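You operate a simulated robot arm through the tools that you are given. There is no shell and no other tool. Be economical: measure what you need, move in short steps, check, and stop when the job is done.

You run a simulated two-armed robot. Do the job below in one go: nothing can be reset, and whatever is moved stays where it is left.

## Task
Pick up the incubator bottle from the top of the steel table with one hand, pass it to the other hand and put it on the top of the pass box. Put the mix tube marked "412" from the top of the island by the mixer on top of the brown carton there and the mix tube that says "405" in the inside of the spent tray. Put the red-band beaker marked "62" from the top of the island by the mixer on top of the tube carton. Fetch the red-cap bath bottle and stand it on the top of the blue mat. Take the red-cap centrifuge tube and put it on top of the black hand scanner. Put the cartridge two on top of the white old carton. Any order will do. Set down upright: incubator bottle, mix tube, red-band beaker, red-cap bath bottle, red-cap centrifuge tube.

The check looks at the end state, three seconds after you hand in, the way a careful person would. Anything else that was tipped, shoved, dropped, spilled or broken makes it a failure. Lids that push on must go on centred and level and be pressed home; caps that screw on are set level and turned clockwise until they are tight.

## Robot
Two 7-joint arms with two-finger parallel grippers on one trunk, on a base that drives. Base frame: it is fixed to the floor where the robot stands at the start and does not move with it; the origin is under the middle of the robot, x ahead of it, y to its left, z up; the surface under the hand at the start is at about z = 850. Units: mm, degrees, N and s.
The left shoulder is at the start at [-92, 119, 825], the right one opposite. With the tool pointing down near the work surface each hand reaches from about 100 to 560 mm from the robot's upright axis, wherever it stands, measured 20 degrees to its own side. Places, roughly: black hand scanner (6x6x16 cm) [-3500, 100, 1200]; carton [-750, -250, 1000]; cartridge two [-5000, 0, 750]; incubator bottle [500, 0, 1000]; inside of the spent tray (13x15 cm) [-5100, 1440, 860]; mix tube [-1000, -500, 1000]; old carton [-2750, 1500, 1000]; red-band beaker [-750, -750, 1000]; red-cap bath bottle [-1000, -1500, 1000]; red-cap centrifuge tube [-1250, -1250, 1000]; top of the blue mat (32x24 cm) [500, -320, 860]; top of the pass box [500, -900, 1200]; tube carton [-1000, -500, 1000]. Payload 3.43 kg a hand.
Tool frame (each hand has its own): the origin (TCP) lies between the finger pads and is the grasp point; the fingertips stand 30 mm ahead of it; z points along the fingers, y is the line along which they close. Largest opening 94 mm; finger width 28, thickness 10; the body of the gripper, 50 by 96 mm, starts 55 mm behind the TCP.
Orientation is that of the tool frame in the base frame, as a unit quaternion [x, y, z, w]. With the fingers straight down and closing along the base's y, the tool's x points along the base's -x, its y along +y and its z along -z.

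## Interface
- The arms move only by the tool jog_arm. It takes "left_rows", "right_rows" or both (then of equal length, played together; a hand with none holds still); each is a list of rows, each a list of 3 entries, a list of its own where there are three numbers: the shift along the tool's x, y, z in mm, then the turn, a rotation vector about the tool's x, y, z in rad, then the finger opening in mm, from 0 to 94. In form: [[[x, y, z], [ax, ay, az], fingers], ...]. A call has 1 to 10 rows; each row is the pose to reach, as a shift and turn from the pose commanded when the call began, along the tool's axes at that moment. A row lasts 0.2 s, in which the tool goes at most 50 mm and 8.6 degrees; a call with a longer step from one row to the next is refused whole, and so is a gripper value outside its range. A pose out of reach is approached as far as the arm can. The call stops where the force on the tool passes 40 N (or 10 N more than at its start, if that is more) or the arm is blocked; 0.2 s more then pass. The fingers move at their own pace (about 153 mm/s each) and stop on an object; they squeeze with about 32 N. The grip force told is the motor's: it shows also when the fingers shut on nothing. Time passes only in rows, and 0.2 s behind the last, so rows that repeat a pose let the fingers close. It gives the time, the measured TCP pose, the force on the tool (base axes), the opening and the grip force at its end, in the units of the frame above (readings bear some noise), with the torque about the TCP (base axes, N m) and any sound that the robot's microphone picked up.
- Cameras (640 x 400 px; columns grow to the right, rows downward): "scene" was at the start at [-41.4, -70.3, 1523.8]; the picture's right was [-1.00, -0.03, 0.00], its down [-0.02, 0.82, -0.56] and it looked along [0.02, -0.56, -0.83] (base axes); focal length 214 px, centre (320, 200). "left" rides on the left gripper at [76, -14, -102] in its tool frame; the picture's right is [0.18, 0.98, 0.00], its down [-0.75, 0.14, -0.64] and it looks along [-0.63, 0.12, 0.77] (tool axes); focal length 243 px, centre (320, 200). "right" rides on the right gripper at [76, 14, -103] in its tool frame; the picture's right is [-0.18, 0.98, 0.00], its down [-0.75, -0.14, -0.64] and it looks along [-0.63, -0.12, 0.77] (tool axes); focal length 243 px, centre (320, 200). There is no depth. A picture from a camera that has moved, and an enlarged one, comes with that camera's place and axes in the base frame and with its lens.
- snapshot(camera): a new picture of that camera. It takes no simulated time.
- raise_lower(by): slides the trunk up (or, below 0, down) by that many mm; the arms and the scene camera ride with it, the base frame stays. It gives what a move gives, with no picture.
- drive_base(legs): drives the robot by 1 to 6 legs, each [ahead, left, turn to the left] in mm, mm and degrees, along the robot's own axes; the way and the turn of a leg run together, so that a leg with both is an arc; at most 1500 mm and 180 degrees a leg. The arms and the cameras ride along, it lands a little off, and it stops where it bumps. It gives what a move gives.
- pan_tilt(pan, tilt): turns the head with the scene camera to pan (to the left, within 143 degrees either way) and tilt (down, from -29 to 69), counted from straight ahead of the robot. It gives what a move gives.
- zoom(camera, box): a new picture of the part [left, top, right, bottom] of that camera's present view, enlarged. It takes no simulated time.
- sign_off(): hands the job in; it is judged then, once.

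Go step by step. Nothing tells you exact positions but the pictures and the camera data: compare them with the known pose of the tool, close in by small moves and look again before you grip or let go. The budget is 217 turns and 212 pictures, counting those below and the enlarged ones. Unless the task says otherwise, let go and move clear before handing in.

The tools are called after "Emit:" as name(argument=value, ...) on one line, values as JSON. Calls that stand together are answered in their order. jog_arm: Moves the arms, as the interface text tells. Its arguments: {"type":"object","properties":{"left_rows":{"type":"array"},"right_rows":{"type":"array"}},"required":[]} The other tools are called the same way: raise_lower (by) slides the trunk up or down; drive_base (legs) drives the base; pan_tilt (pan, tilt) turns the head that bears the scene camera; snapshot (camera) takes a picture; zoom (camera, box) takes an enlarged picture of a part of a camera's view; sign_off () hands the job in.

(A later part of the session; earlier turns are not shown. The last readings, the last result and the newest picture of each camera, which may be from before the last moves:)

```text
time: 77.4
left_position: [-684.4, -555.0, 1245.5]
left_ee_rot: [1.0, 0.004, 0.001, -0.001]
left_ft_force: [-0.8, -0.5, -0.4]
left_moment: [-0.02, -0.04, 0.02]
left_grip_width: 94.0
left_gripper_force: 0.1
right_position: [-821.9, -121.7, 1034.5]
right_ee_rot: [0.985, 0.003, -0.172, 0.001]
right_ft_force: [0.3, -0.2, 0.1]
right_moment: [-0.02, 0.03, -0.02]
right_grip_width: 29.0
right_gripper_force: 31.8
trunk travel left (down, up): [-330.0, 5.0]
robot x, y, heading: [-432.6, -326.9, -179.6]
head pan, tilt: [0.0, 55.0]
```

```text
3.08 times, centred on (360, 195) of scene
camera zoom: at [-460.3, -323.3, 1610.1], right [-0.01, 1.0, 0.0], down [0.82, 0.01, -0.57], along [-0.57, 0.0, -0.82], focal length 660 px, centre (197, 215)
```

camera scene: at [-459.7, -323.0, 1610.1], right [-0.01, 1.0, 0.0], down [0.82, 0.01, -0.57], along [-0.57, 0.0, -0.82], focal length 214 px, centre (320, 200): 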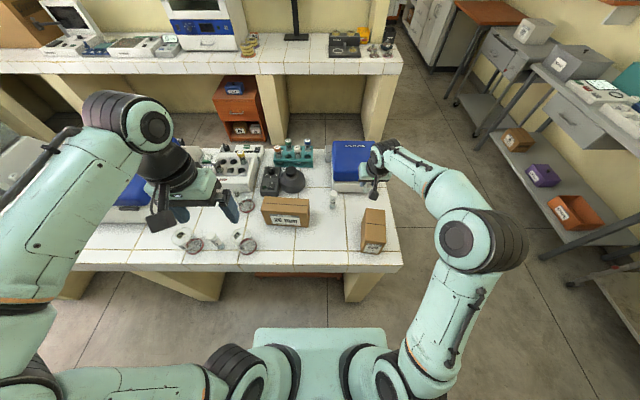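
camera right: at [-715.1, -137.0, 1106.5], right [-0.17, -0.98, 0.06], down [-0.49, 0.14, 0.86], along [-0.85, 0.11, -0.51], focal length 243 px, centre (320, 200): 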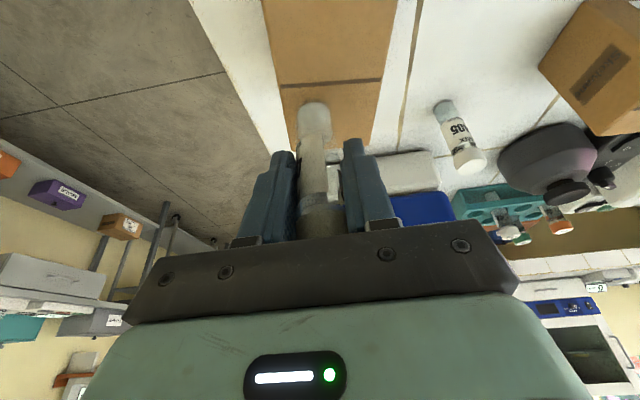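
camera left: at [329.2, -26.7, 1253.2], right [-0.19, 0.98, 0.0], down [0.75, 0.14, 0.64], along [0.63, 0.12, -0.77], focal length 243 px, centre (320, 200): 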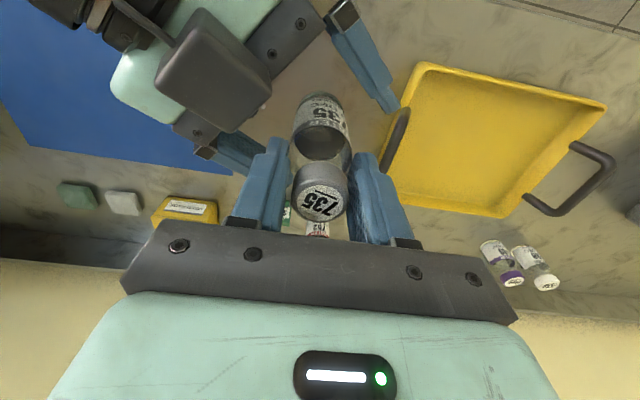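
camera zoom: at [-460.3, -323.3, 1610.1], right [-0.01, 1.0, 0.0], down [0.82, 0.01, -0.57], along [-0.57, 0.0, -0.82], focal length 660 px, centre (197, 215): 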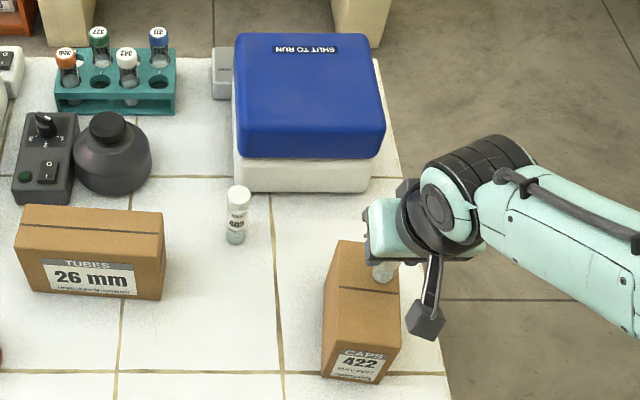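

Carton top centre is about (-822,-127), z≈940. Shift 6 mm and lower.

Emit:
jog_arm(right_rows=[[[3, 6, 8], [0, 0, 0], 10], [[6, 6, 17], [0, 0, 0], 10], [[6, 6, 17], [0, 0, 0], 10]])

Emit:
zoom(camera="right", box=[240, 40, 400, 160])

```text
time: 78.2
left_position: [-683.5, -554.9, 1245.3]
left_ee_rot: [1.0, 0.003, 0.0, -0.001]
left_ft_force: [0.0, -0.4, 0.1]
left_moment: [-0.01, 0.0, -0.03]
left_grip_width: 93.7
left_gripper_force: 0.1
right_position: [-823.3, -128.2, 1019.1]
right_ee_rot: [0.984, 0.003, -0.176, 0.003]
right_ft_force: [-0.4, 4.7, 26.3]
right_moment: [0.08, 0.3, 0.03]
right_grip_width: 29.1
right_gripper_force: 32.3
trunk travel left (down, up): [-330.0, 5.0]
robot x, y, heading: [-431.9, -325.2, -179.7]
head pan, tilt: [0.0, 55.0]
```

```text
3.33 times, centred on (320, 100) of right
camera zoom: at [-715.3, -143.5, 1089.4], right [-0.17, -0.98, 0.07], down [-0.48, 0.14, 0.86], along [-0.86, 0.11, -0.5], focal length 809 px, centre (320, 533)
```

zoom: 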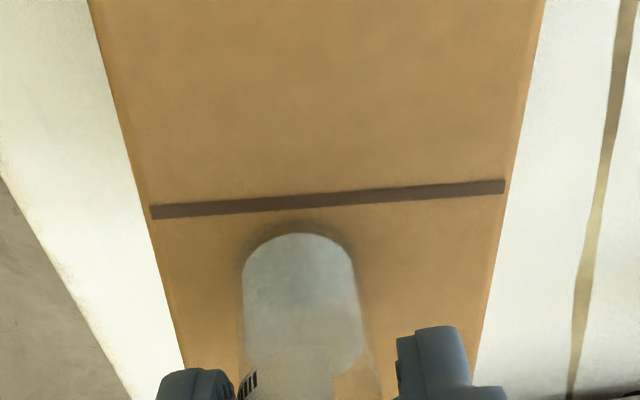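

Contact already (26 N). Ease up, open, and lift away.

Emit:
jog_arm(right_rows=[[[-0.8, 0, -2.2], [0, 0, 0], 10], [[-0.8, 0, -2.2], [0, 0, 0], 40], [[-0.8, 0, -2.2], [0, 0, 0], 70], [[-0.8, 0, -2.2], [0, 0, 0], 70], [[-11, 0, -30], [0, 0, 0], 70], [[-27, 0, -75], [0, 0, 0], 70], [[-44, 0, -120], [0, 0, 0], 70]])

Emit:
snapshot(camera="right")

Emit:
zoom(camera="scene", box=[300, 130, 420, 260])

```text
time: 79.8
left_position: [-684.0, -554.8, 1245.5]
left_ee_rot: [1.0, 0.004, 0.001, 0.0]
left_ft_force: [-0.3, -0.7, 0.0]
left_moment: [-0.01, -0.03, -0.02]
left_grip_width: 93.9
left_gripper_force: 0.0
right_position: [-821.7, -126.7, 1143.9]
right_ee_rot: [0.985, 0.003, -0.173, 0.001]
right_ft_force: [-0.6, -0.7, 0.1]
right_moment: [-0.01, 0.0, 0.01]
right_grip_width: 70.2
right_gripper_force: 0.1
trunk travel left (down, up): [-330.0, 5.0]
robot x, y, heading: [-430.6, -324.6, -179.4]
head pan, tilt: [0.0, 55.0]
```

```text
140 pictures are left
camera right: at [-715.1, -141.8, 1215.8], right [-0.17, -0.98, 0.06], down [-0.49, 0.14, 0.86], along [-0.86, 0.11, -0.51], focal length 243 px, centre (320, 200)
```

right: 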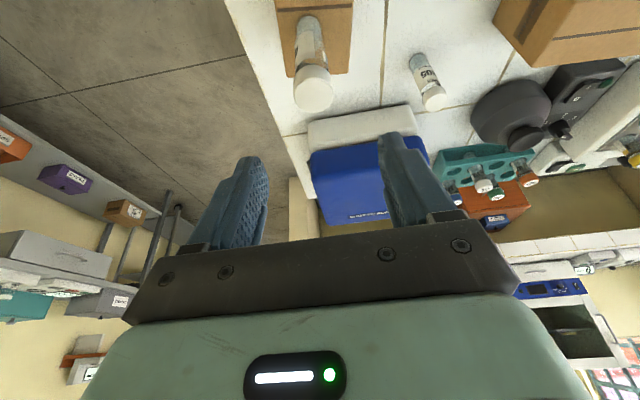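

```text
3.08 times, centred on (360, 195) of scene
camera zoom: at [-459.1, -323.1, 1610.1], right [-0.01, 1.0, 0.0], down [0.82, 0.01, -0.57], along [-0.57, 0.0, -0.82], focal length 660 px, centre (197, 215)
```

zoom: 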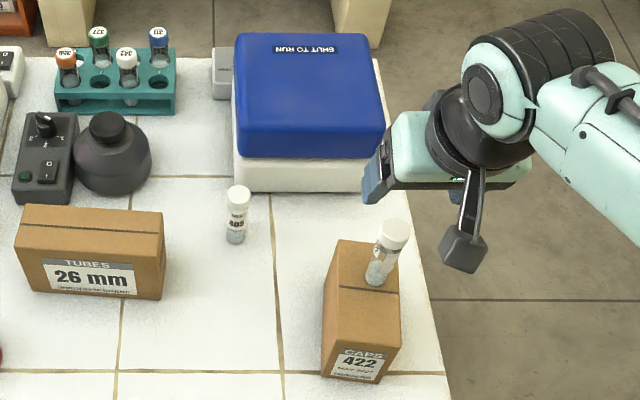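

412 stands on the carton. Next 405 at about (-947,-272): move the right hand above it.

Emit:
jog_arm(right_rows=[[[0, 40, 0], [0, 0, 0], 70], [[0, 80, 0], [0, 0, 0], 70], [[0, 115, 0], [0, 0, 0], 64], [[0, 145, 0], [0, 0, 0], 64], [[-17, 145, 43], [0, 0, 0], 64], [[-35, 145, 86], [0, 0, 0], 64], [[-52, 145, 130], [0, 0, 0], 64], [[-69, 145, 173], [0, 0, 0], 64], [[-69, 145, 173], [0, 0, 0], 64]])

Emit:
snapshot(camera="right")

```text
time: 81.8
left_position: [-685.2, -554.9, 1245.1]
left_ee_rot: [1.0, 0.004, 0.001, -0.001]
left_ft_force: [0.0, -0.4, -0.7]
left_moment: [0.01, -0.01, 0.0]
left_grip_width: 93.9
left_gripper_force: 0.0
right_position: [-944.7, -272.8, 1005.4]
right_ee_rot: [0.985, 0.003, -0.174, 0.001]
right_ft_force: [0.1, 0.0, -0.1]
right_moment: [0.01, 0.02, 0.02]
right_grip_width: 64.3
right_gripper_force: 0.0
trunk travel left (down, up): [-330.0, 5.0]
robot x, y, heading: [-431.6, -324.8, -179.7]
head pan, tilt: [0.0, 55.0]
```

```text
138 pictures are left
camera right: at [-836.5, -287.3, 1076.2], right [-0.17, -0.98, 0.06], down [-0.49, 0.14, 0.86], along [-0.86, 0.11, -0.51], focal length 243 px, centre (320, 200)
```

right: 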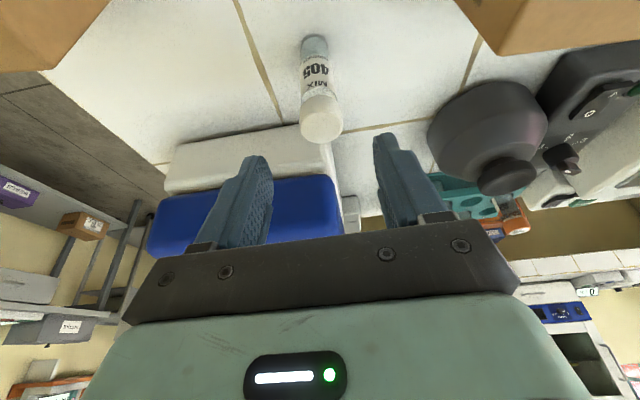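

Centre of cap ≈ (-945,-277). Adjust 4 mm, lower and grip.

Emit:
jog_arm(right_rows=[[[10, 4, 27], [0, 0, 0], 64], [[20, 4, 54], [0, 0, 0], 64], [[30, 4, 82], [0, 0, 0], 64], [[30, 4, 82], [0, 0, 0], 10], [[30, 4, 82], [0, 0, 0], 10], [[30, 4, 82], [0, 0, 0], 10], [[20, 4, 54], [0, 0, 0], 10], [[10, 4, 27], [0, 0, 0], 10], [[-5, 4, -14], [0, 0, 0], 10], [[-20, 4, -55], [0, 0, 0], 10]])

Emit:
zoom(camera="right", box=[220, 60, 420, 260])

Emit:
snapshot(camera="scene")

```text
time: 84.0
left_position: [-684.7, -555.1, 1245.1]
left_ee_rot: [1.0, 0.004, 0.001, 0.0]
left_ft_force: [0.8, 0.0, -0.1]
left_moment: [-0.02, 0.01, -0.01]
left_grip_width: 94.0
left_gripper_force: 0.1
right_position: [-943.2, -277.4, 1062.5]
right_ee_rot: [0.985, 0.004, -0.173, 0.001]
right_ft_force: [0.5, 0.2, -0.9]
right_moment: [0.01, -0.01, 0.0]
right_grip_width: 29.1
right_gripper_force: 31.8
trunk travel left (down, up): [-330.0, 5.0]
robot x, y, heading: [-430.7, -324.3, -179.5]
head pan, tilt: [0.0, 55.0]
heard: snap
```

```text
2.00 times, centred on (320, 160) of right
camera zoom: at [-836.5, -291.9, 1132.9], right [-0.17, -0.98, 0.06], down [-0.49, 0.14, 0.86], along [-0.85, 0.11, -0.51], focal length 485 px, centre (320, 280)
```

zoom: 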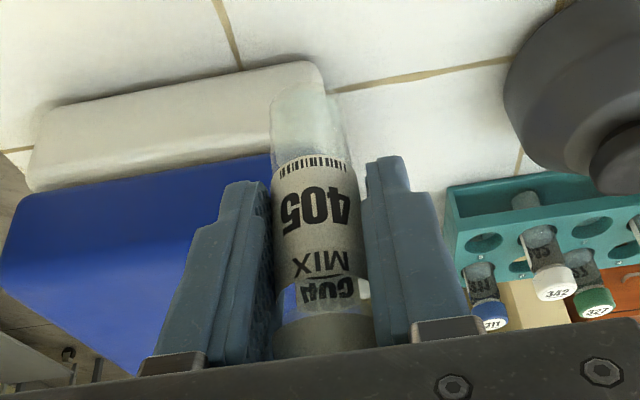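

```text
136 pictures are left
camera scene: at [-459.1, -323.1, 1610.1], right [-0.01, 1.0, 0.0], down [0.82, 0.01, -0.57], along [-0.57, 0.0, -0.82], focal length 214 px, centre (320, 200)
```

scene: 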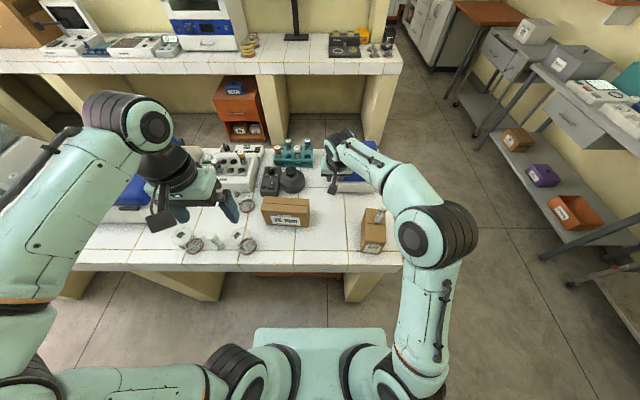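

405 is held. Lift it to a safe place and drive left so the left hand can do the beaker.

Emit:
jog_arm(right_rows=[[[-10, 0, -40], [0, 0, 0], 10], [[-20, 0, -85], [0, 0, 0], 10], [[0, -15, -125], [0, 0, 0], 10], [[30, -35, -150], [0, 0, 0], 10], [[60, -60, -170], [0, 0, 0], 10], [[90, -90, -195], [0, 0, 0], 10], [[115, -117, -220], [0, 0, 0], 10]])

Emit:
drive_base(legs=[[0, 120, 0]])

Emit:
snapshot(camera="left")

Emit:
snapshot(camera="scene")

```text
time: 85.6
left_position: [-683.9, -554.2, 1245.9]
left_ee_rot: [1.0, 0.004, 0.001, 0.001]
left_ft_force: [-0.4, 0.5, -0.6]
left_moment: [0.01, 0.02, 0.0]
left_grip_width: 94.2
left_gripper_force: 0.0
right_position: [-764.0, -158.3, 1227.6]
right_ee_rot: [0.985, 0.003, -0.173, 0.0]
right_ft_force: [0.6, 0.1, 0.3]
right_moment: [0.01, -0.02, -0.03]
right_grip_width: 28.4
right_gripper_force: 31.9
trunk travel left (down, up): [-330.0, 5.0]
robot x, y, heading: [-432.3, -326.2, -179.5]
head pan, tilt: [0.0, 55.0]
```

```text
time: 87.3
left_position: [-682.8, -672.5, 1245.3]
left_ee_rot: [1.0, 0.005, 0.001, 0.0]
left_ft_force: [0.2, 0.4, -0.3]
left_moment: [-0.01, 0.03, 0.01]
left_grip_width: 93.8
left_gripper_force: 0.0
right_position: [-766.1, -276.5, 1227.6]
right_ee_rot: [0.985, 0.004, -0.172, 0.002]
right_ft_force: [0.7, -0.3, -0.3]
right_moment: [-0.01, 0.01, -0.01]
right_grip_width: 28.6
right_gripper_force: 32.4
trunk travel left (down, up): [-330.0, 5.0]
robot x, y, heading: [-433.4, -444.9, -179.4]
head pan, tilt: [0.0, 55.0]
```

```text
135 pictures are left
camera left: at [-607.2, -658.3, 1346.0], right [0.19, -0.98, 0.0], down [-0.75, -0.15, 0.64], along [-0.63, -0.12, -0.77], focal length 243 px, centre (320, 200)
```

left: 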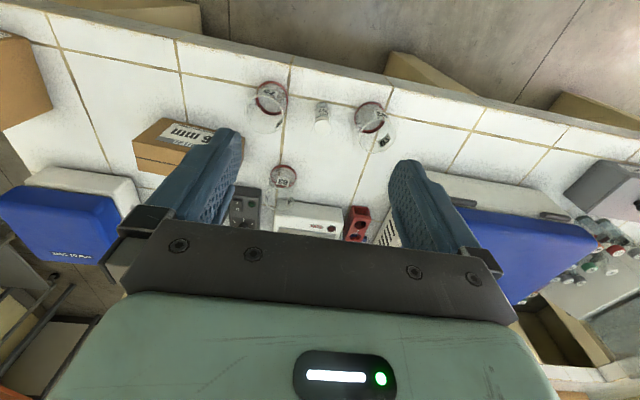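

```text
134 pictures are left
camera scene: at [-458.5, -440.8, 1610.1], right [-0.01, 1.0, 0.0], down [0.82, 0.01, -0.57], along [-0.57, 0.0, -0.82], focal length 214 px, centre (320, 200)
```

scene: 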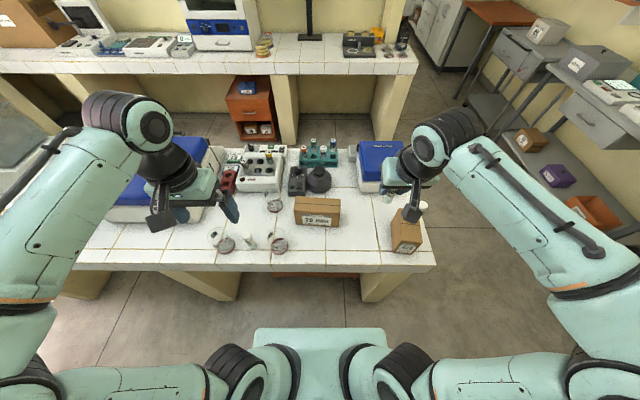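

Beaker 62 is at about (-770,-796). Bring the left hand above it.

Emit:
jog_arm(left_rows=[[[-20, 30, 30], [0, 0, 0], 94], [[-40, 62, 65], [0, 0, 0], 94], [[-65, 94, 100], [0, 0, 0], 94], [[-87, 123, 130], [0, 0, 0], 94], [[-87, 123, 165], [0, 0, 0], 94], [[-87, 123, 165], [0, 0, 0], 94]])

Emit:
snapshot(camera="left")

```text
refused: row 2 steps farther than a row can; nothing moved
```

```text
133 pictures are left
camera left: at [-607.2, -658.3, 1346.0], right [0.19, -0.98, 0.0], down [-0.75, -0.15, 0.64], along [-0.63, -0.12, -0.77], focal length 243 px, centre (320, 200)
```

left: 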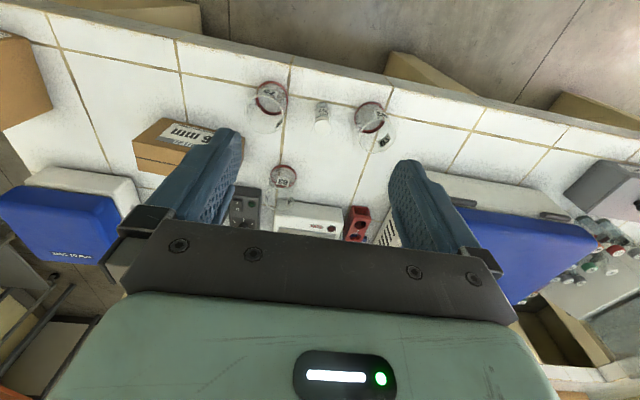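

Row step was too long; repeat with shorter steps.

Emit:
jog_arm(left_rows=[[[-17, 25, 30], [0, 0, 0], 94], [[-35, 50, 60], [0, 0, 0], 94], [[-52, 75, 90], [0, 0, 0], 94], [[-70, 100, 120], [0, 0, 0], 94], [[-87, 123, 145], [0, 0, 0], 94], [[-87, 123, 165], [0, 0, 0], 94]])

Emit:
snapshot(camera="left")

```text
time: 88.7
left_position: [-767.8, -797.5, 1078.0]
left_ee_rot: [1.0, 0.004, 0.001, 0.0]
left_ft_force: [-0.1, 0.3, 0.3]
left_moment: [0.0, 0.01, 0.0]
left_grip_width: 93.8
left_gripper_force: 0.1
right_position: [-764.1, -275.8, 1227.9]
right_ee_rot: [0.985, 0.004, -0.173, 0.001]
right_ft_force: [0.3, -0.9, -0.3]
right_moment: [-0.02, 0.02, 0.02]
right_grip_width: 28.8
right_gripper_force: 31.6
trunk travel left (down, up): [-330.0, 5.0]
robot x, y, heading: [-431.9, -446.7, -179.6]
head pan, tilt: [0.0, 55.0]
```

```text
132 pictures are left
camera left: at [-692.1, -783.7, 1179.8], right [0.19, -0.98, 0.0], down [-0.75, -0.15, 0.64], along [-0.63, -0.12, -0.77], focal length 243 px, centre (320, 200)
```

left: 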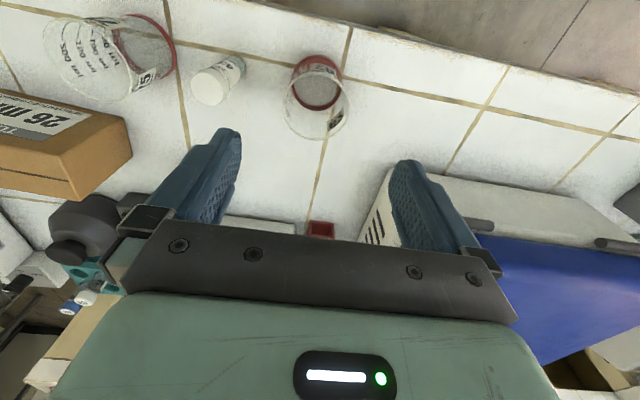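

Beaker 62: centre ≈ (-774,-796), rim z≈933, Ø≈65. Lower around it and close gently.

Emit:
jog_arm(left_rows=[[[-3, -1, 45], [0, 0, 0], 94], [[-6, -1, 90], [0, 0, 0], 94], [[-6, -1, 135], [0, 0, 0], 94], [[-6, -1, 170], [0, 0, 0], 94], [[-6, -1, 170], [0, 0, 0], 94]])

Emit:
snapshot(camera="left")

```text
time: 89.9
left_position: [-775.2, -794.7, 910.0]
left_ee_rot: [1.0, 0.003, 0.001, 0.0]
left_ft_force: [0.4, -0.5, -0.3]
left_moment: [0.01, 0.05, -0.03]
left_grip_width: 94.1
left_gripper_force: 0.0
right_position: [-764.9, -276.5, 1228.7]
right_ee_rot: [0.985, 0.004, -0.173, 0.001]
right_ft_force: [-0.8, 0.9, 0.0]
right_moment: [-0.04, 0.03, 0.02]
right_grip_width: 28.7
right_gripper_force: 32.0
trunk travel left (down, up): [-330.0, 5.0]
robot x, y, heading: [-430.7, -440.4, -179.4]
head pan, tilt: [0.0, 55.0]
```

```text
131 pictures are left
camera left: at [-699.3, -780.7, 1010.8], right [0.19, -0.98, 0.0], down [-0.75, -0.15, 0.64], along [-0.63, -0.12, -0.77], focal length 243 px, centre (320, 200)
```

left: 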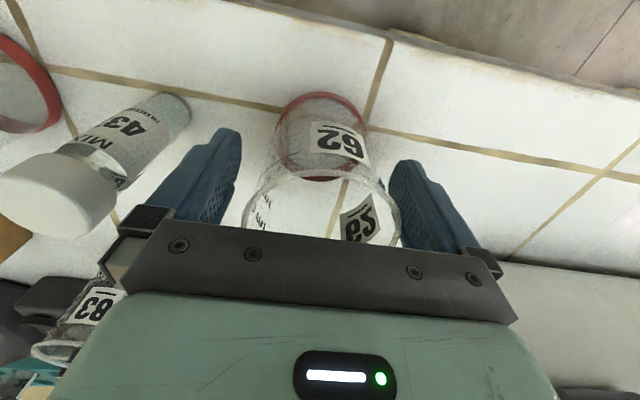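

It reads 62. Close the fingers gently, then lift.

Emit:
jog_arm(left_rows=[[[0, 1, 0], [0, 0, 0], 75], [[0, 1, 0], [0, 0, 0], 60], [[0, 1, 0], [0, 0, 0], 60], [[0, 1, 0], [0, 0, 0], 60]])

```text
time: 90.9
left_position: [-775.3, -796.4, 910.0]
left_ee_rot: [1.0, 0.004, 0.001, 0.0]
left_ft_force: [-0.1, 0.0, 0.3]
left_moment: [0.04, 0.0, -0.03]
left_grip_width: 61.5
left_gripper_force: 31.5
right_position: [-765.3, -276.4, 1227.5]
right_ee_rot: [0.985, 0.004, -0.173, 0.002]
right_ft_force: [0.0, -0.3, -0.6]
right_moment: [0.0, 0.0, 0.02]
right_grip_width: 28.6
right_gripper_force: 32.7
trunk travel left (down, up): [-330.0, 5.0]
robot x, y, heading: [-432.6, -441.4, -179.4]
head pan, tilt: [0.0, 55.0]
```

Held. Lift and carry it sideways toward the tube carton.

Emit:
jog_arm(left_rows=[[[0, 0, -40], [0, 0, 0], 60], [[0, 0, -85], [0, 0, 0], 60], [[0, 0, -130], [0, 0, 0], 60], [[0, 0, -170], [0, 0, 0], 60], [[0, -45, -175], [0, 0, 0], 60], [[0, -90, -175], [0, 0, 0], 60], [[0, -135, -175], [0, 0, 0], 60], [[0, -180, -175], [0, 0, 0], 60], [[0, -225, -175], [0, 0, 0], 60], [[0, -270, -175], [0, 0, 0], 60]])

Emit:
drive_base(legs=[[40, 0, -0.6]])

Emit:
snapshot(camera="left")

Emit:
snapshot(camera="scene")

```text
time: 93.1
left_position: [-776.8, -524.7, 1086.5]
left_ee_rot: [1.0, 0.004, 0.0, 0.001]
left_ft_force: [0.6, -0.4, 0.5]
left_moment: [-0.02, 0.01, -0.01]
left_grip_width: 61.1
left_gripper_force: 32.0
right_position: [-765.1, -275.6, 1227.2]
right_ee_rot: [0.985, 0.004, -0.173, 0.002]
right_ft_force: [0.1, 1.1, -0.8]
right_moment: [0.0, 0.01, 0.03]
right_grip_width: 28.6
right_gripper_force: 31.8
trunk travel left (down, up): [-330.0, 5.0]
robot x, y, heading: [-428.1, -439.5, -179.3]
head pan, tilt: [0.0, 55.0]
```

```text
time: 94.0
left_position: [-814.9, -521.4, 1087.3]
left_ee_rot: [1.0, -0.001, 0.001, 0.0]
left_ft_force: [-0.4, 0.1, -0.5]
left_moment: [-0.01, 0.03, 0.01]
left_grip_width: 60.9
left_gripper_force: 31.9
right_position: [-798.9, -273.0, 1227.6]
right_ee_rot: [0.985, 0.0, -0.173, 0.0]
right_ft_force: [0.7, -0.1, -0.6]
right_moment: [-0.02, 0.02, -0.03]
right_grip_width: 28.7
right_gripper_force: 31.9
trunk travel left (down, up): [-330.0, 5.0]
robot x, y, heading: [-471.2, -443.4, 179.7]
head pan, tilt: [0.0, 55.0]
```

```text
130 pictures are left
camera left: at [-738.6, -508.9, 1187.5], right [0.18, -0.98, 0.0], down [-0.75, -0.14, 0.64], along [-0.63, -0.12, -0.77], focal length 243 px, centre (320, 200)
```

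left: 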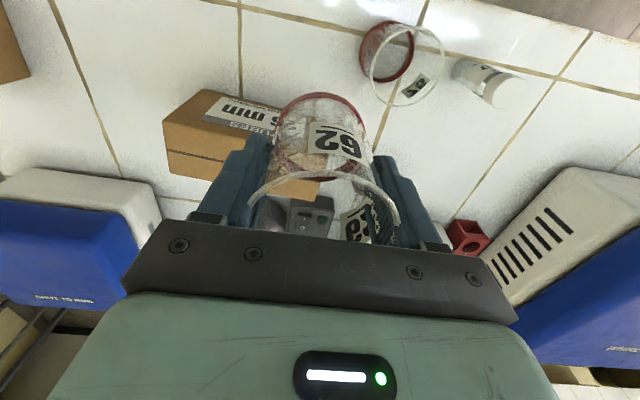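

```text
129 pictures are left
camera scene: at [-495.2, -440.7, 1609.7], right [0.0, 1.0, 0.0], down [0.82, 0.0, -0.57], along [-0.57, 0.0, -0.82], focal length 214 px, centre (320, 200)
```

scene: 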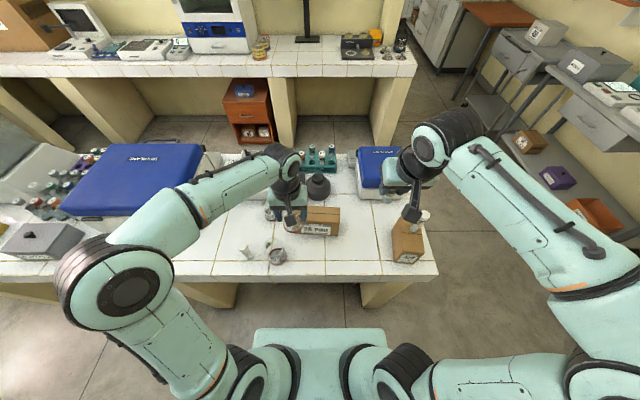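

Emit:
zoom(camera="scene", box=[250, 180, 370, 270])

```text
4.44 times, centred on (310, 225) of scene
camera zoom: at [-495.2, -440.7, 1609.7], right [0.0, 1.0, 0.0], down [0.82, 0.0, -0.57], along [-0.57, 0.0, -0.82], focal length 953 px, centre (364, 89)
```

zoom: 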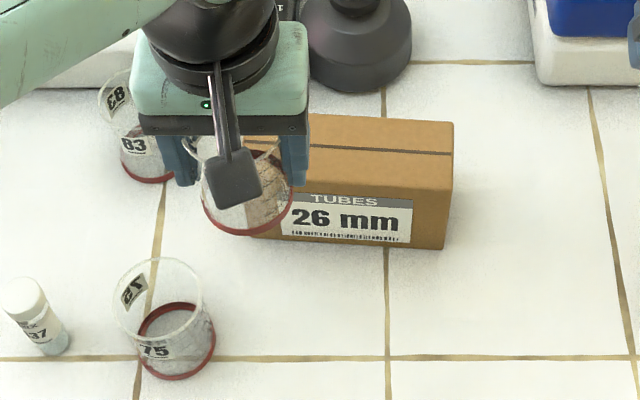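

Carton top centre ≈ (-891,-452), z≈958–966. Move over it at safe height.

Emit:
jog_arm(left_rows=[[[-25, -23, 8], [0, 0, 0], 60], [[-50, -46, 20], [0, 0, 0], 60], [[-76, -69, 35], [0, 0, 0], 60], [[-76, -69, 40], [0, 0, 0], 60]])

Emit:
snapshot(camera="left")

Emit:
zoom(camera="scene", box=[250, 160, 390, 265])

```text
time: 95.0
left_position: [-892.5, -454.9, 1044.9]
left_ee_rot: [1.0, 0.0, 0.001, 0.0]
left_ft_force: [0.1, 0.2, 0.2]
left_moment: [0.01, 0.03, -0.02]
left_grip_width: 61.2
left_gripper_force: 31.7
right_position: [-802.5, -274.0, 1229.1]
right_ee_rot: [0.985, 0.0, -0.174, 0.001]
right_ft_force: [0.7, 0.3, 0.0]
right_moment: [0.0, 0.03, -0.01]
right_grip_width: 28.3
right_gripper_force: 31.8
trunk travel left (down, up): [-330.0, 5.0]
robot x, y, heading: [-468.7, -441.0, 179.7]
head pan, tilt: [0.0, 55.0]
```

```text
127 pictures are left
camera left: at [-816.6, -441.1, 1147.0], right [0.18, -0.98, 0.0], down [-0.75, -0.14, 0.64], along [-0.63, -0.12, -0.77], focal length 243 px, centre (320, 200)
```

left: 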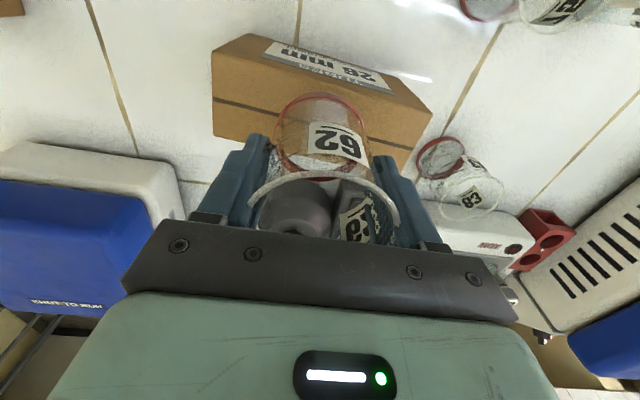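

```text
3.81 times, centred on (320, 212) of scene
camera zoom: at [-496.9, -441.3, 1610.1], right [0.0, 1.0, 0.0], down [0.82, 0.0, -0.57], along [-0.57, 0.0, -0.82], focal length 817 px, centre (320, 152)
```

zoom: 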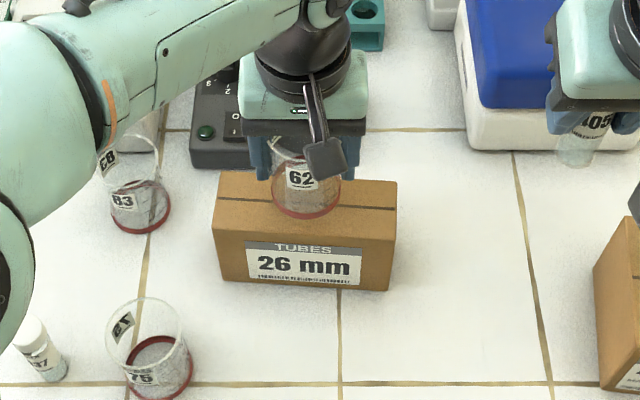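

Centred over the carton. Lower with care.

Emit:
jog_arm(left_rows=[[[0, 0, 8], [0, 0, 0], 60], [[0, 0, 14], [0, 0, 0], 60], [[0, 0, 17], [0, 0, 0], 60]])

Emit:
jog_arm(left_rows=[[[0, 0, 2], [0, 0, 0], 60], [[0, 0, 4], [0, 0, 0], 60]])

```text
time: 95.8
left_position: [-893.1, -453.6, 1030.3]
left_ee_rot: [1.0, 0.0, 0.001, 0.0]
left_ft_force: [-0.4, 0.1, -0.9]
left_moment: [-0.01, -0.02, 0.0]
left_grip_width: 61.3
left_gripper_force: 32.3
right_position: [-803.0, -273.7, 1228.6]
right_ee_rot: [0.985, 0.0, -0.173, 0.001]
right_ft_force: [0.4, 1.0, 0.6]
right_moment: [-0.01, -0.01, -0.02]
right_grip_width: 28.5
right_gripper_force: 32.3
trunk travel left (down, up): [-330.0, 5.0]
robot x, y, heading: [-471.7, -437.7, 179.7]
head pan, tilt: [0.0, 55.0]
```

```text
time: 96.4
left_position: [-893.9, -453.2, 1025.1]
left_ee_rot: [1.0, -0.001, 0.001, 0.0]
left_ft_force: [-0.1, 0.3, -0.5]
left_moment: [0.01, 0.02, -0.01]
left_grip_width: 61.4
left_gripper_force: 24.6
right_position: [-803.2, -273.9, 1229.4]
right_ee_rot: [0.985, -0.001, -0.172, 0.0]
right_ft_force: [-0.2, -0.6, 0.4]
right_moment: [0.0, 0.0, -0.01]
right_grip_width: 28.4
right_gripper_force: 32.2
trunk travel left (down, up): [-330.0, 5.0]
robot x, y, heading: [-470.9, -443.7, 180.1]
head pan, tilt: [0.0, 55.0]
```

Emit:
jog_arm(left_rows=[[[0, 0, 2], [0, 0, 0], 58], [[0, 0, 4], [0, 0, 0], 58]])

Emit:
zoom(camera="left", box=[200, 30, 440, 230])

```text
time: 97.0
left_position: [-892.9, -452.4, 1021.9]
left_ee_rot: [1.0, -0.001, 0.001, 0.0]
left_ft_force: [0.6, 0.5, -0.3]
left_moment: [-0.02, 0.0, -0.01]
left_grip_width: 60.8
left_gripper_force: 31.8
right_position: [-803.3, -272.8, 1228.1]
right_ee_rot: [0.985, 0.0, -0.173, 0.001]
right_ft_force: [-0.2, -1.1, -0.8]
right_moment: [0.01, -0.02, 0.02]
right_grip_width: 28.3
right_gripper_force: 32.3
trunk travel left (down, up): [-330.0, 5.0]
robot x, y, heading: [-472.3, -441.0, 179.8]
head pan, tilt: [0.0, 55.0]
```

```text
2.00 times, centred on (320, 130) of left
camera zoom: at [-816.9, -439.7, 1123.1], right [0.18, -0.98, 0.0], down [-0.75, -0.14, 0.64], along [-0.63, -0.12, -0.77], focal length 485 px, centre (320, 340)
```

zoom: 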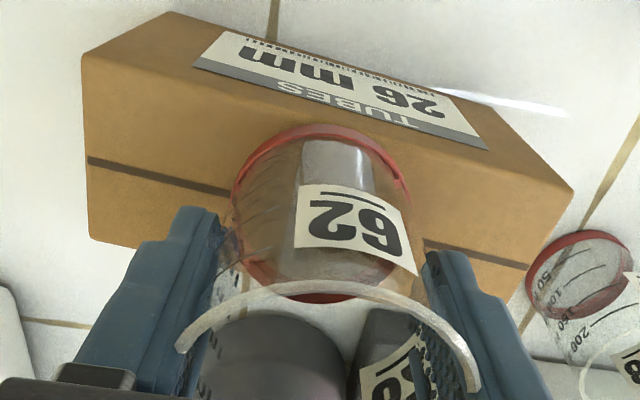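

Still no contact; continue down in small steps.

Emit:
jog_arm(left_rows=[[[0, 0, 2], [0, 0, 0], 58], [[0, 0, 4], [0, 0, 0], 58]])

Emit:
jog_arm(left_rows=[[[0, 0, 2], [0, 0, 0], 58], [[0, 0, 3], [0, 0, 0], 58]])

```text
time: 97.6
left_position: [-893.6, -453.7, 1019.2]
left_ee_rot: [1.0, -0.001, -0.001, 0.0]
left_ft_force: [1.5, -2.2, 12.2]
left_moment: [-0.06, -0.17, -0.03]
left_grip_width: 60.7
left_gripper_force: 32.0
right_position: [-800.7, -273.1, 1227.7]
right_ee_rot: [0.985, -0.001, -0.174, 0.0]
right_ft_force: [-0.1, 0.9, -0.1]
right_moment: [0.01, 0.02, 0.02]
right_grip_width: 28.1
right_gripper_force: 32.3
trunk travel left (down, up): [-330.0, 5.0]
robot x, y, heading: [-466.4, -443.5, 180.1]
head pan, tilt: [0.0, 55.0]
```

```text
time: 98.2
left_position: [-893.0, -453.0, 1017.8]
left_ee_rot: [1.0, -0.001, -0.004, -0.001]
left_ft_force: [-1.1, -3.2, 34.7]
left_moment: [-0.21, -0.11, -0.28]
left_grip_width: 61.2
left_gripper_force: 31.8
right_position: [-800.4, -273.9, 1229.7]
right_ee_rot: [0.985, -0.002, -0.174, -0.001]
right_ft_force: [-0.2, -0.1, 0.0]
right_moment: [-0.02, 0.02, 0.0]
right_grip_width: 28.1
right_gripper_force: 32.3
trunk travel left (down, up): [-330.0, 5.0]
robot x, y, heading: [-469.6, -442.8, 180.0]
head pan, tilt: [0.0, 55.0]
```

Contact at z≈1019. Ease up 4 mm (commanded), open and lift away.

Emit:
jog_arm(left_rows=[[[0, 0, -4], [0, 0, 0], 58], [[0, 0, -4], [0, 0, 0], 75], [[0, 0, -4], [0, 0, 0], 94], [[0, 0, -4], [0, 0, 0], 94], [[0, 0, -40], [0, 0, 0], 94], [[0, 0, -80], [0, 0, 0], 94], [[20, 15, -120], [0, 0, 0], 94], [[50, 40, -150], [0, 0, 0], 94]])

Emit:
zoom(camera="scene", box=[220, 140, 440, 290])

Emit:
snapshot(camera="left")

```text
time: 100.0
left_position: [-845.9, -494.3, 1163.5]
left_ee_rot: [1.0, -0.001, 0.001, 0.0]
left_ft_force: [-0.3, 0.9, 0.6]
left_moment: [-0.01, 0.02, 0.0]
left_grip_width: 94.2
left_gripper_force: 0.1
right_position: [-801.4, -273.8, 1228.3]
right_ee_rot: [0.985, 0.0, -0.174, 0.0]
right_ft_force: [0.6, -1.0, -0.3]
right_moment: [0.0, 0.01, -0.02]
right_grip_width: 28.1
right_gripper_force: 31.7
trunk travel left (down, up): [-330.0, 5.0]
robot x, y, heading: [-467.6, -438.2, 179.9]
head pan, tilt: [0.0, 55.0]
```

```text
2.67 times, centred on (330, 215) of scene
camera zoom: at [-496.4, -441.7, 1610.1], right [0.0, 1.0, 0.0], down [0.82, 0.0, -0.57], along [-0.57, 0.0, -0.82], focal length 572 px, centre (293, 160)
```

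zoom: 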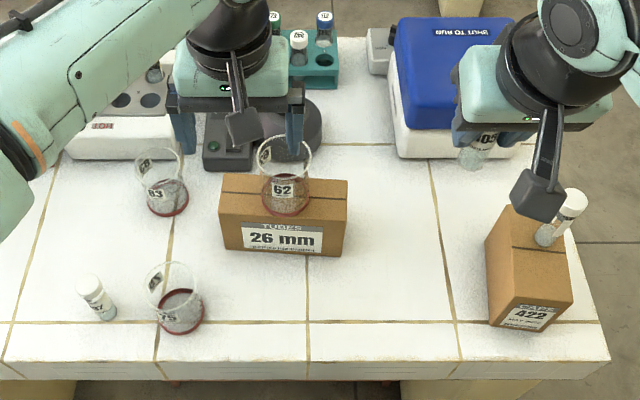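

```text
123 pictures are left
camera left: at [-769.1, -481.4, 1265.3], right [0.18, -0.98, 0.0], down [-0.75, -0.14, 0.64], along [-0.63, -0.12, -0.77], focal length 243 px, centre (320, 200)
```

left: 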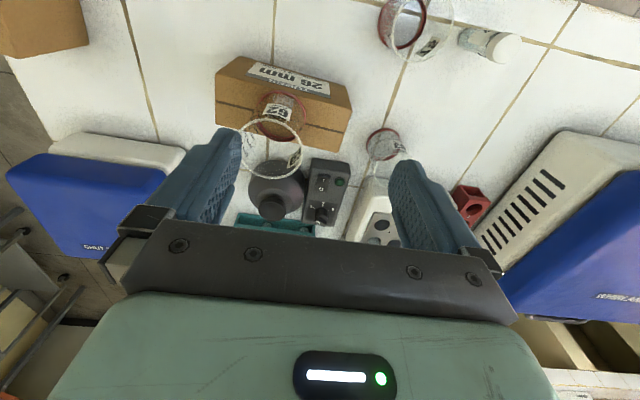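

Beaker 62 is on the tube carton. Retract the left hand, back off, and drive along the island toward the bath.

Emit:
jog_arm(left_rows=[[[40, 20, -20], [0, 0, 0], 94], [[80, 40, -40], [0, 0, 0], 94], [[120, 60, -60], [0, 0, 0], 94], [[160, 80, -80], [0, 0, 0], 94]])

Emit:
drive_base(legs=[[-150, 0, 0], [0, 800, 0]])

Emit:
pan_tilt(pan=10, tilt=45)

Emit:
snapshot(camera="scene")

```text
time: 101.0
left_position: [-682.6, -575.2, 1245.1]
left_ee_rot: [1.0, -0.001, 0.001, 0.0]
left_ft_force: [0.2, -0.7, -0.2]
left_moment: [0.04, 0.01, 0.02]
left_grip_width: 93.6
left_gripper_force: 0.0
right_position: [-801.9, -275.0, 1228.4]
right_ee_rot: [0.985, -0.001, -0.174, 0.0]
right_ft_force: [-0.2, -0.1, -0.3]
right_moment: [0.04, -0.01, 0.01]
right_grip_width: 28.1
right_gripper_force: 32.0
trunk travel left (down, up): [-330.0, 5.0]
robot x, y, heading: [-470.5, -441.1, 179.7]
head pan, tilt: [0.0, 55.0]
```

```text
time: 109.5
left_position: [-543.4, -1391.7, 1245.1]
left_ee_rot: [1.0, -0.006, 0.001, 0.0]
left_ft_force: [-0.4, 0.1, 0.7]
left_moment: [-0.01, 0.02, 0.02]
left_grip_width: 94.3
left_gripper_force: 0.0
right_position: [-658.4, -1089.2, 1227.6]
right_ee_rot: [0.985, -0.007, -0.172, 0.0]
right_ft_force: [-1.0, -0.7, -0.7]
right_moment: [0.0, 0.01, -0.01]
right_grip_width: 28.3
right_gripper_force: 31.8
trunk travel left (down, up): [-330.0, 5.0]
robot x, y, heading: [-325.2, -1260.8, 179.2]
head pan, tilt: [0.0, 55.0]
```

```text
time: 110.2
left_position: [-543.7, -1391.3, 1245.4]
left_ee_rot: [1.0, -0.006, 0.001, 0.001]
left_ft_force: [0.3, 0.4, 0.1]
left_moment: [0.01, 0.01, 0.01]
left_grip_width: 94.1
left_gripper_force: 0.2
right_position: [-658.7, -1088.7, 1229.1]
right_ee_rot: [0.985, -0.007, -0.172, 0.0]
right_ft_force: [0.4, -0.1, -0.6]
right_moment: [0.01, -0.01, 0.0]
right_grip_width: 28.0
right_gripper_force: 31.7
trunk travel left (down, up): [-330.0, 5.0]
robot x, y, heading: [-326.9, -1262.6, 179.5]
head pan, tilt: [10.0, 45.0]
```

```text
122 pictures are left
camera scene: at [-363.9, -1273.2, 1623.5], right [-0.16, 0.99, 0.0], down [0.7, 0.11, -0.71], along [-0.7, -0.11, -0.71], focal length 214 px, centre (320, 200)
```

scene: 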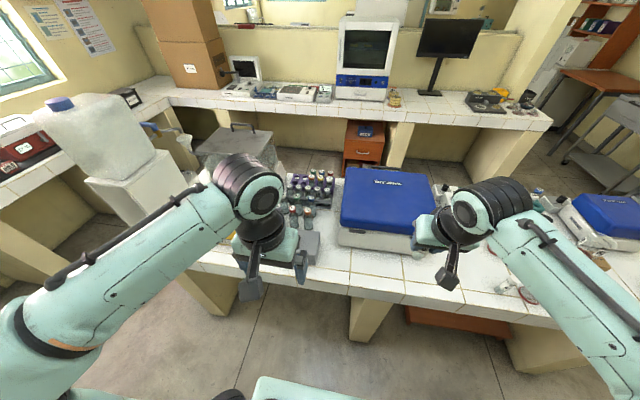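

Emit:
jog_arm(left_rows=[[[30, -40, 0], [0, 0, 0], 94], [[50, -85, 0], [0, 0, 0], 94], [[60, -130, 0], [0, 0, 0], 94], [[60, -170, 0], [0, 0, 0], 94]])

Emit:
drive_base(legs=[[0, 180, 0]])

Emit:
snapshot(camera="scene")

```text
time: 111.2
left_position: [-484.4, -1221.9, 1242.1]
left_ee_rot: [1.0, -0.007, 0.001, 0.001]
left_ft_force: [0.3, -0.6, 0.6]
left_moment: [0.03, 0.03, 0.03]
left_grip_width: 94.0
left_gripper_force: 0.1
right_position: [-659.7, -1087.0, 1229.1]
right_ee_rot: [0.985, -0.006, -0.173, 0.0]
right_ft_force: [-0.6, 0.6, -0.7]
right_moment: [0.0, 0.02, 0.01]
right_grip_width: 28.1
right_gripper_force: 32.4
trunk travel left (down, up): [-330.0, 5.0]
robot x, y, heading: [-323.7, -1261.8, 179.5]
head pan, tilt: [10.0, 45.0]
```

```text
time: 113.5
left_position: [-486.3, -1404.4, 1242.7]
left_ee_rot: [1.0, -0.007, 0.001, 0.0]
left_ft_force: [-0.3, -0.5, -0.2]
left_moment: [-0.03, 0.02, -0.03]
left_grip_width: 94.0
left_gripper_force: 0.1
right_position: [-659.9, -1269.8, 1228.2]
right_ee_rot: [0.985, -0.007, -0.173, -0.001]
right_ft_force: [-0.5, -0.2, -0.2]
right_moment: [0.02, 0.03, -0.03]
right_grip_width: 28.3
right_gripper_force: 32.0
trunk travel left (down, up): [-330.0, 5.0]
robot x, y, heading: [-331.2, -1442.9, 179.2]
head pan, tilt: [10.0, 45.0]
```

```text
121 pictures are left
camera scene: at [-366.3, -1453.6, 1623.5], right [-0.16, 0.99, 0.0], down [0.7, 0.11, -0.71], along [-0.7, -0.11, -0.71], focal length 214 px, centre (320, 200)
```

scene: 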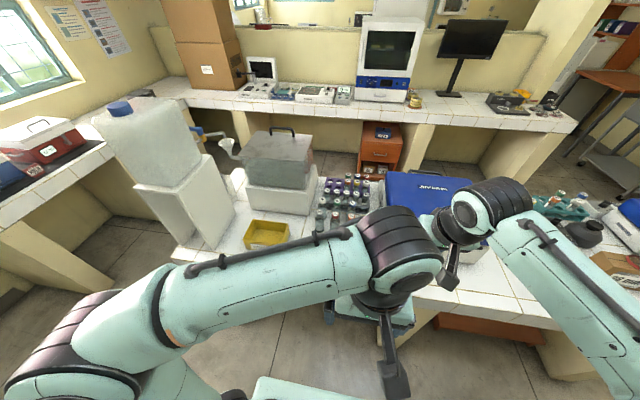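

Emit:
zoom(camera="scene", box=[300, 165, 400, 235])

Emit:
zoom(camera="scene", box=[90, 90, 330, 260])

```text
5.71 times, centred on (350, 200) of scene
camera zoom: at [-366.3, -1453.6, 1623.5], right [-0.16, 0.99, 0.0], down [0.7, 0.11, -0.71], along [-0.7, -0.11, -0.71], focal length 1226 px, centre (149, 200)
```

zoom: 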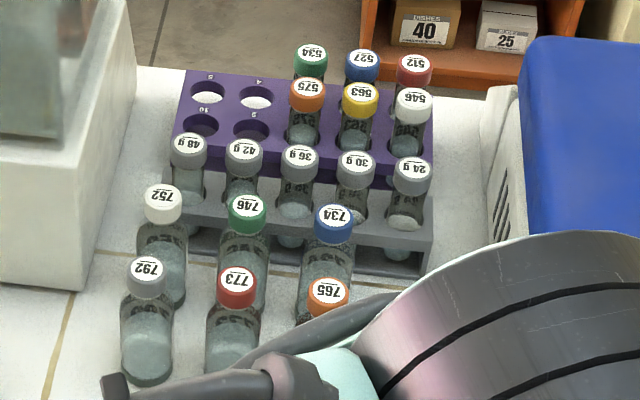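

```text
2.35 times, centred on (210, 175) of scene
camera zoom: at [-366.3, -1453.6, 1623.5], right [-0.16, 0.99, 0.0], down [0.7, 0.11, -0.71], along [-0.7, -0.11, -0.71], focal length 505 px, centre (579, 259)
```

zoom: 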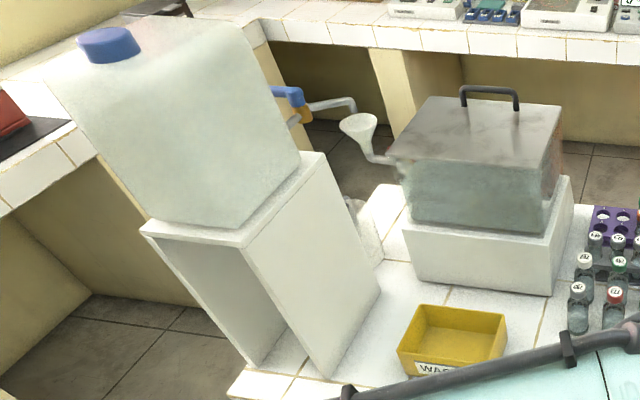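

Red caps: bath bottle "773" at about (-962,-1482) and centrifuge tube "512" in the purple rack. I drive closer and bring the left hand over 773.

Emit:
drive_base(legs=[[140, -60, 0.7]])

Emit:
jog_arm(left_rows=[[[-25, 20, 20], [0, 0, 0], 94], [[-55, 45, 40], [0, 0, 0], 94], [[-85, 70, 60], [0, 0, 0], 94], [[-120, 95, 75], [0, 0, 0], 94], [[-155, 115, 90], [0, 0, 0], 94], [[-190, 130, 105], [0, 0, 0], 94], [[-225, 138, 120], [0, 0, 0], 94]])

Emit:
snapshot(camera="left")

```text
time: 114.8
left_position: [-619.9, -1344.2, 1242.4]
left_ee_rot: [1.0, -0.001, 0.001, 0.0]
left_ft_force: [0.2, 0.9, 0.3]
left_moment: [-0.03, 0.0, 0.01]
left_grip_width: 93.9
left_gripper_force: 0.1
right_position: [-793.8, -1211.2, 1229.1]
right_ee_rot: [0.985, -0.001, -0.173, 0.001]
right_ft_force: [-0.4, -0.4, -1.3]
right_moment: [-0.02, -0.03, 0.0]
right_grip_width: 28.1
right_gripper_force: 32.1
trunk travel left (down, up): [-330.0, 5.0]
robot x, y, heading: [-467.1, -1377.6, 180.0]
head pan, tilt: [10.0, 45.0]
```

```text
time: 116.4
left_position: [-847.1, -1483.3, 1123.3]
left_ee_rot: [1.0, 0.0, 0.001, 0.0]
left_ft_force: [0.1, -0.5, -0.1]
left_moment: [-0.03, -0.02, 0.0]
left_grip_width: 94.0
left_gripper_force: 0.0
right_position: [-796.0, -1210.7, 1227.3]
right_ee_rot: [0.985, -0.001, -0.173, 0.0]
right_ft_force: [0.2, -0.1, 0.0]
right_moment: [0.0, -0.02, 0.01]
right_grip_width: 28.1
right_gripper_force: 32.4
trunk travel left (down, up): [-330.0, 5.0]
robot x, y, heading: [-465.2, -1378.9, 180.0]
head pan, tilt: [10.0, 45.0]
```

```text
118 pictures are left
camera left: at [-770.3, -1470.0, 1223.8], right [0.18, -0.98, 0.0], down [-0.75, -0.14, 0.64], along [-0.63, -0.12, -0.77], focal length 243 px, centre (320, 200)
```

left: 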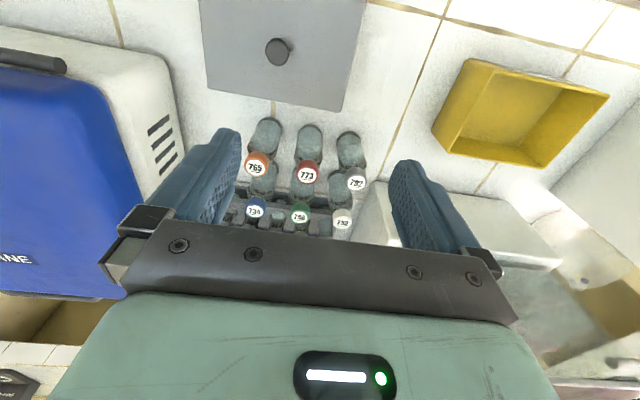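

773's cap is at about (-950,-1486), z≈950. Move above it with fingers at 56 mm and look again.

Emit:
jog_arm(left_rows=[[[-30, 1, 25], [0, 0, 0], 80], [[-65, 2, 50], [0, 0, 0], 60], [[-95, 3, 80], [0, 0, 0], 56], [[-105, 3, 108], [0, 0, 0], 56], [[-105, 3, 108], [0, 0, 0], 56]])

Emit:
snapshot(camera="left")

```text
time: 117.6
left_position: [-949.8, -1483.8, 1011.5]
left_ee_rot: [1.0, -0.001, 0.001, -0.001]
left_ft_force: [0.7, -0.5, 0.8]
left_moment: [0.01, -0.05, 0.03]
left_grip_width: 55.9
left_gripper_force: 0.2
right_position: [-794.7, -1211.1, 1227.3]
right_ee_rot: [0.985, 0.0, -0.173, 0.001]
right_ft_force: [0.3, -0.2, -1.2]
right_moment: [-0.01, 0.0, -0.02]
right_grip_width: 28.4
right_gripper_force: 31.8
trunk travel left (down, up): [-330.0, 5.0]
robot x, y, heading: [-465.2, -1379.3, 180.0]
head pan, tilt: [10.0, 45.0]
```

```text
117 pictures are left
camera left: at [-873.6, -1470.8, 1112.2], right [0.18, -0.98, 0.0], down [-0.75, -0.14, 0.64], along [-0.63, -0.12, -0.77], focal length 243 px, centre (320, 200)
```

left: 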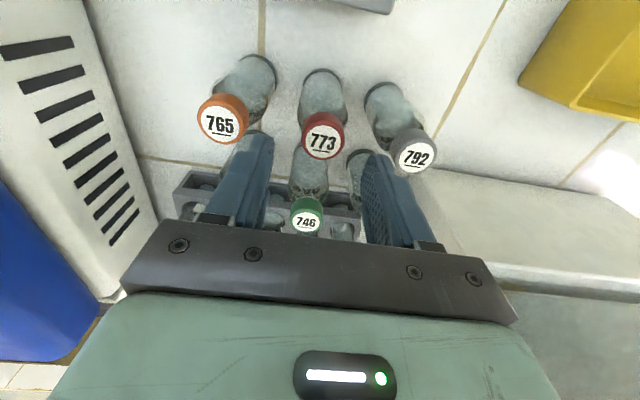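

Aligned (shift 3.5 mm). Lower and grip the cap, then lift.

Emit:
jog_arm(left_rows=[[[0, 3.5, 25], [0, 0, 0], 56], [[0, 3.5, 50], [0, 0, 0], 56], [[0, 3.5, 72], [0, 0, 0], 56], [[0, 3.5, 72], [0, 0, 0], 56], [[0, 3.5, 72], [0, 0, 0], 10], [[0, 3.5, 72], [0, 0, 0], 10], [[0, 3.5, 72], [0, 0, 0], 10]])

Emit:
snapshot(camera="left")

```text
time: 119.2
left_position: [-948.6, -1486.4, 942.4]
left_ee_rot: [1.0, -0.001, 0.001, 0.0]
left_ft_force: [0.0, 1.1, -0.1]
left_moment: [0.02, 0.0, 0.0]
left_grip_width: 38.5
left_gripper_force: 32.1
right_position: [-794.6, -1210.6, 1229.0]
right_ee_rot: [0.985, -0.001, -0.173, 0.001]
right_ft_force: [-0.3, -0.1, 0.5]
right_moment: [-0.03, -0.02, -0.01]
right_grip_width: 28.3
right_gripper_force: 31.9
trunk travel left (down, up): [-330.0, 5.0]
robot x, y, heading: [-461.6, -1380.4, 179.9]
head pan, tilt: [10.0, 45.0]
```

```text
116 pictures are left
camera left: at [-872.3, -1474.3, 1042.9], right [0.18, -0.98, 0.0], down [-0.76, -0.14, 0.64], along [-0.63, -0.12, -0.77], focal length 243 px, centre (320, 200)
```

left: 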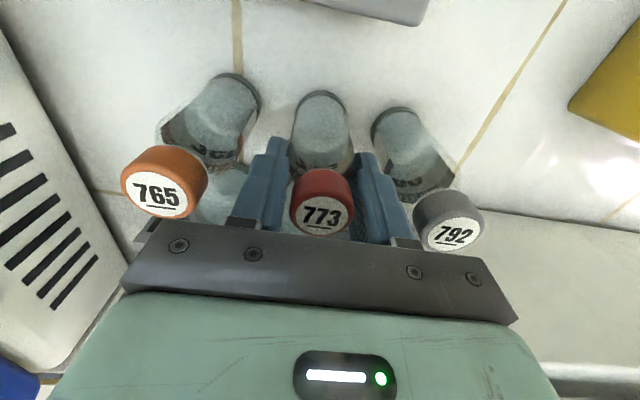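

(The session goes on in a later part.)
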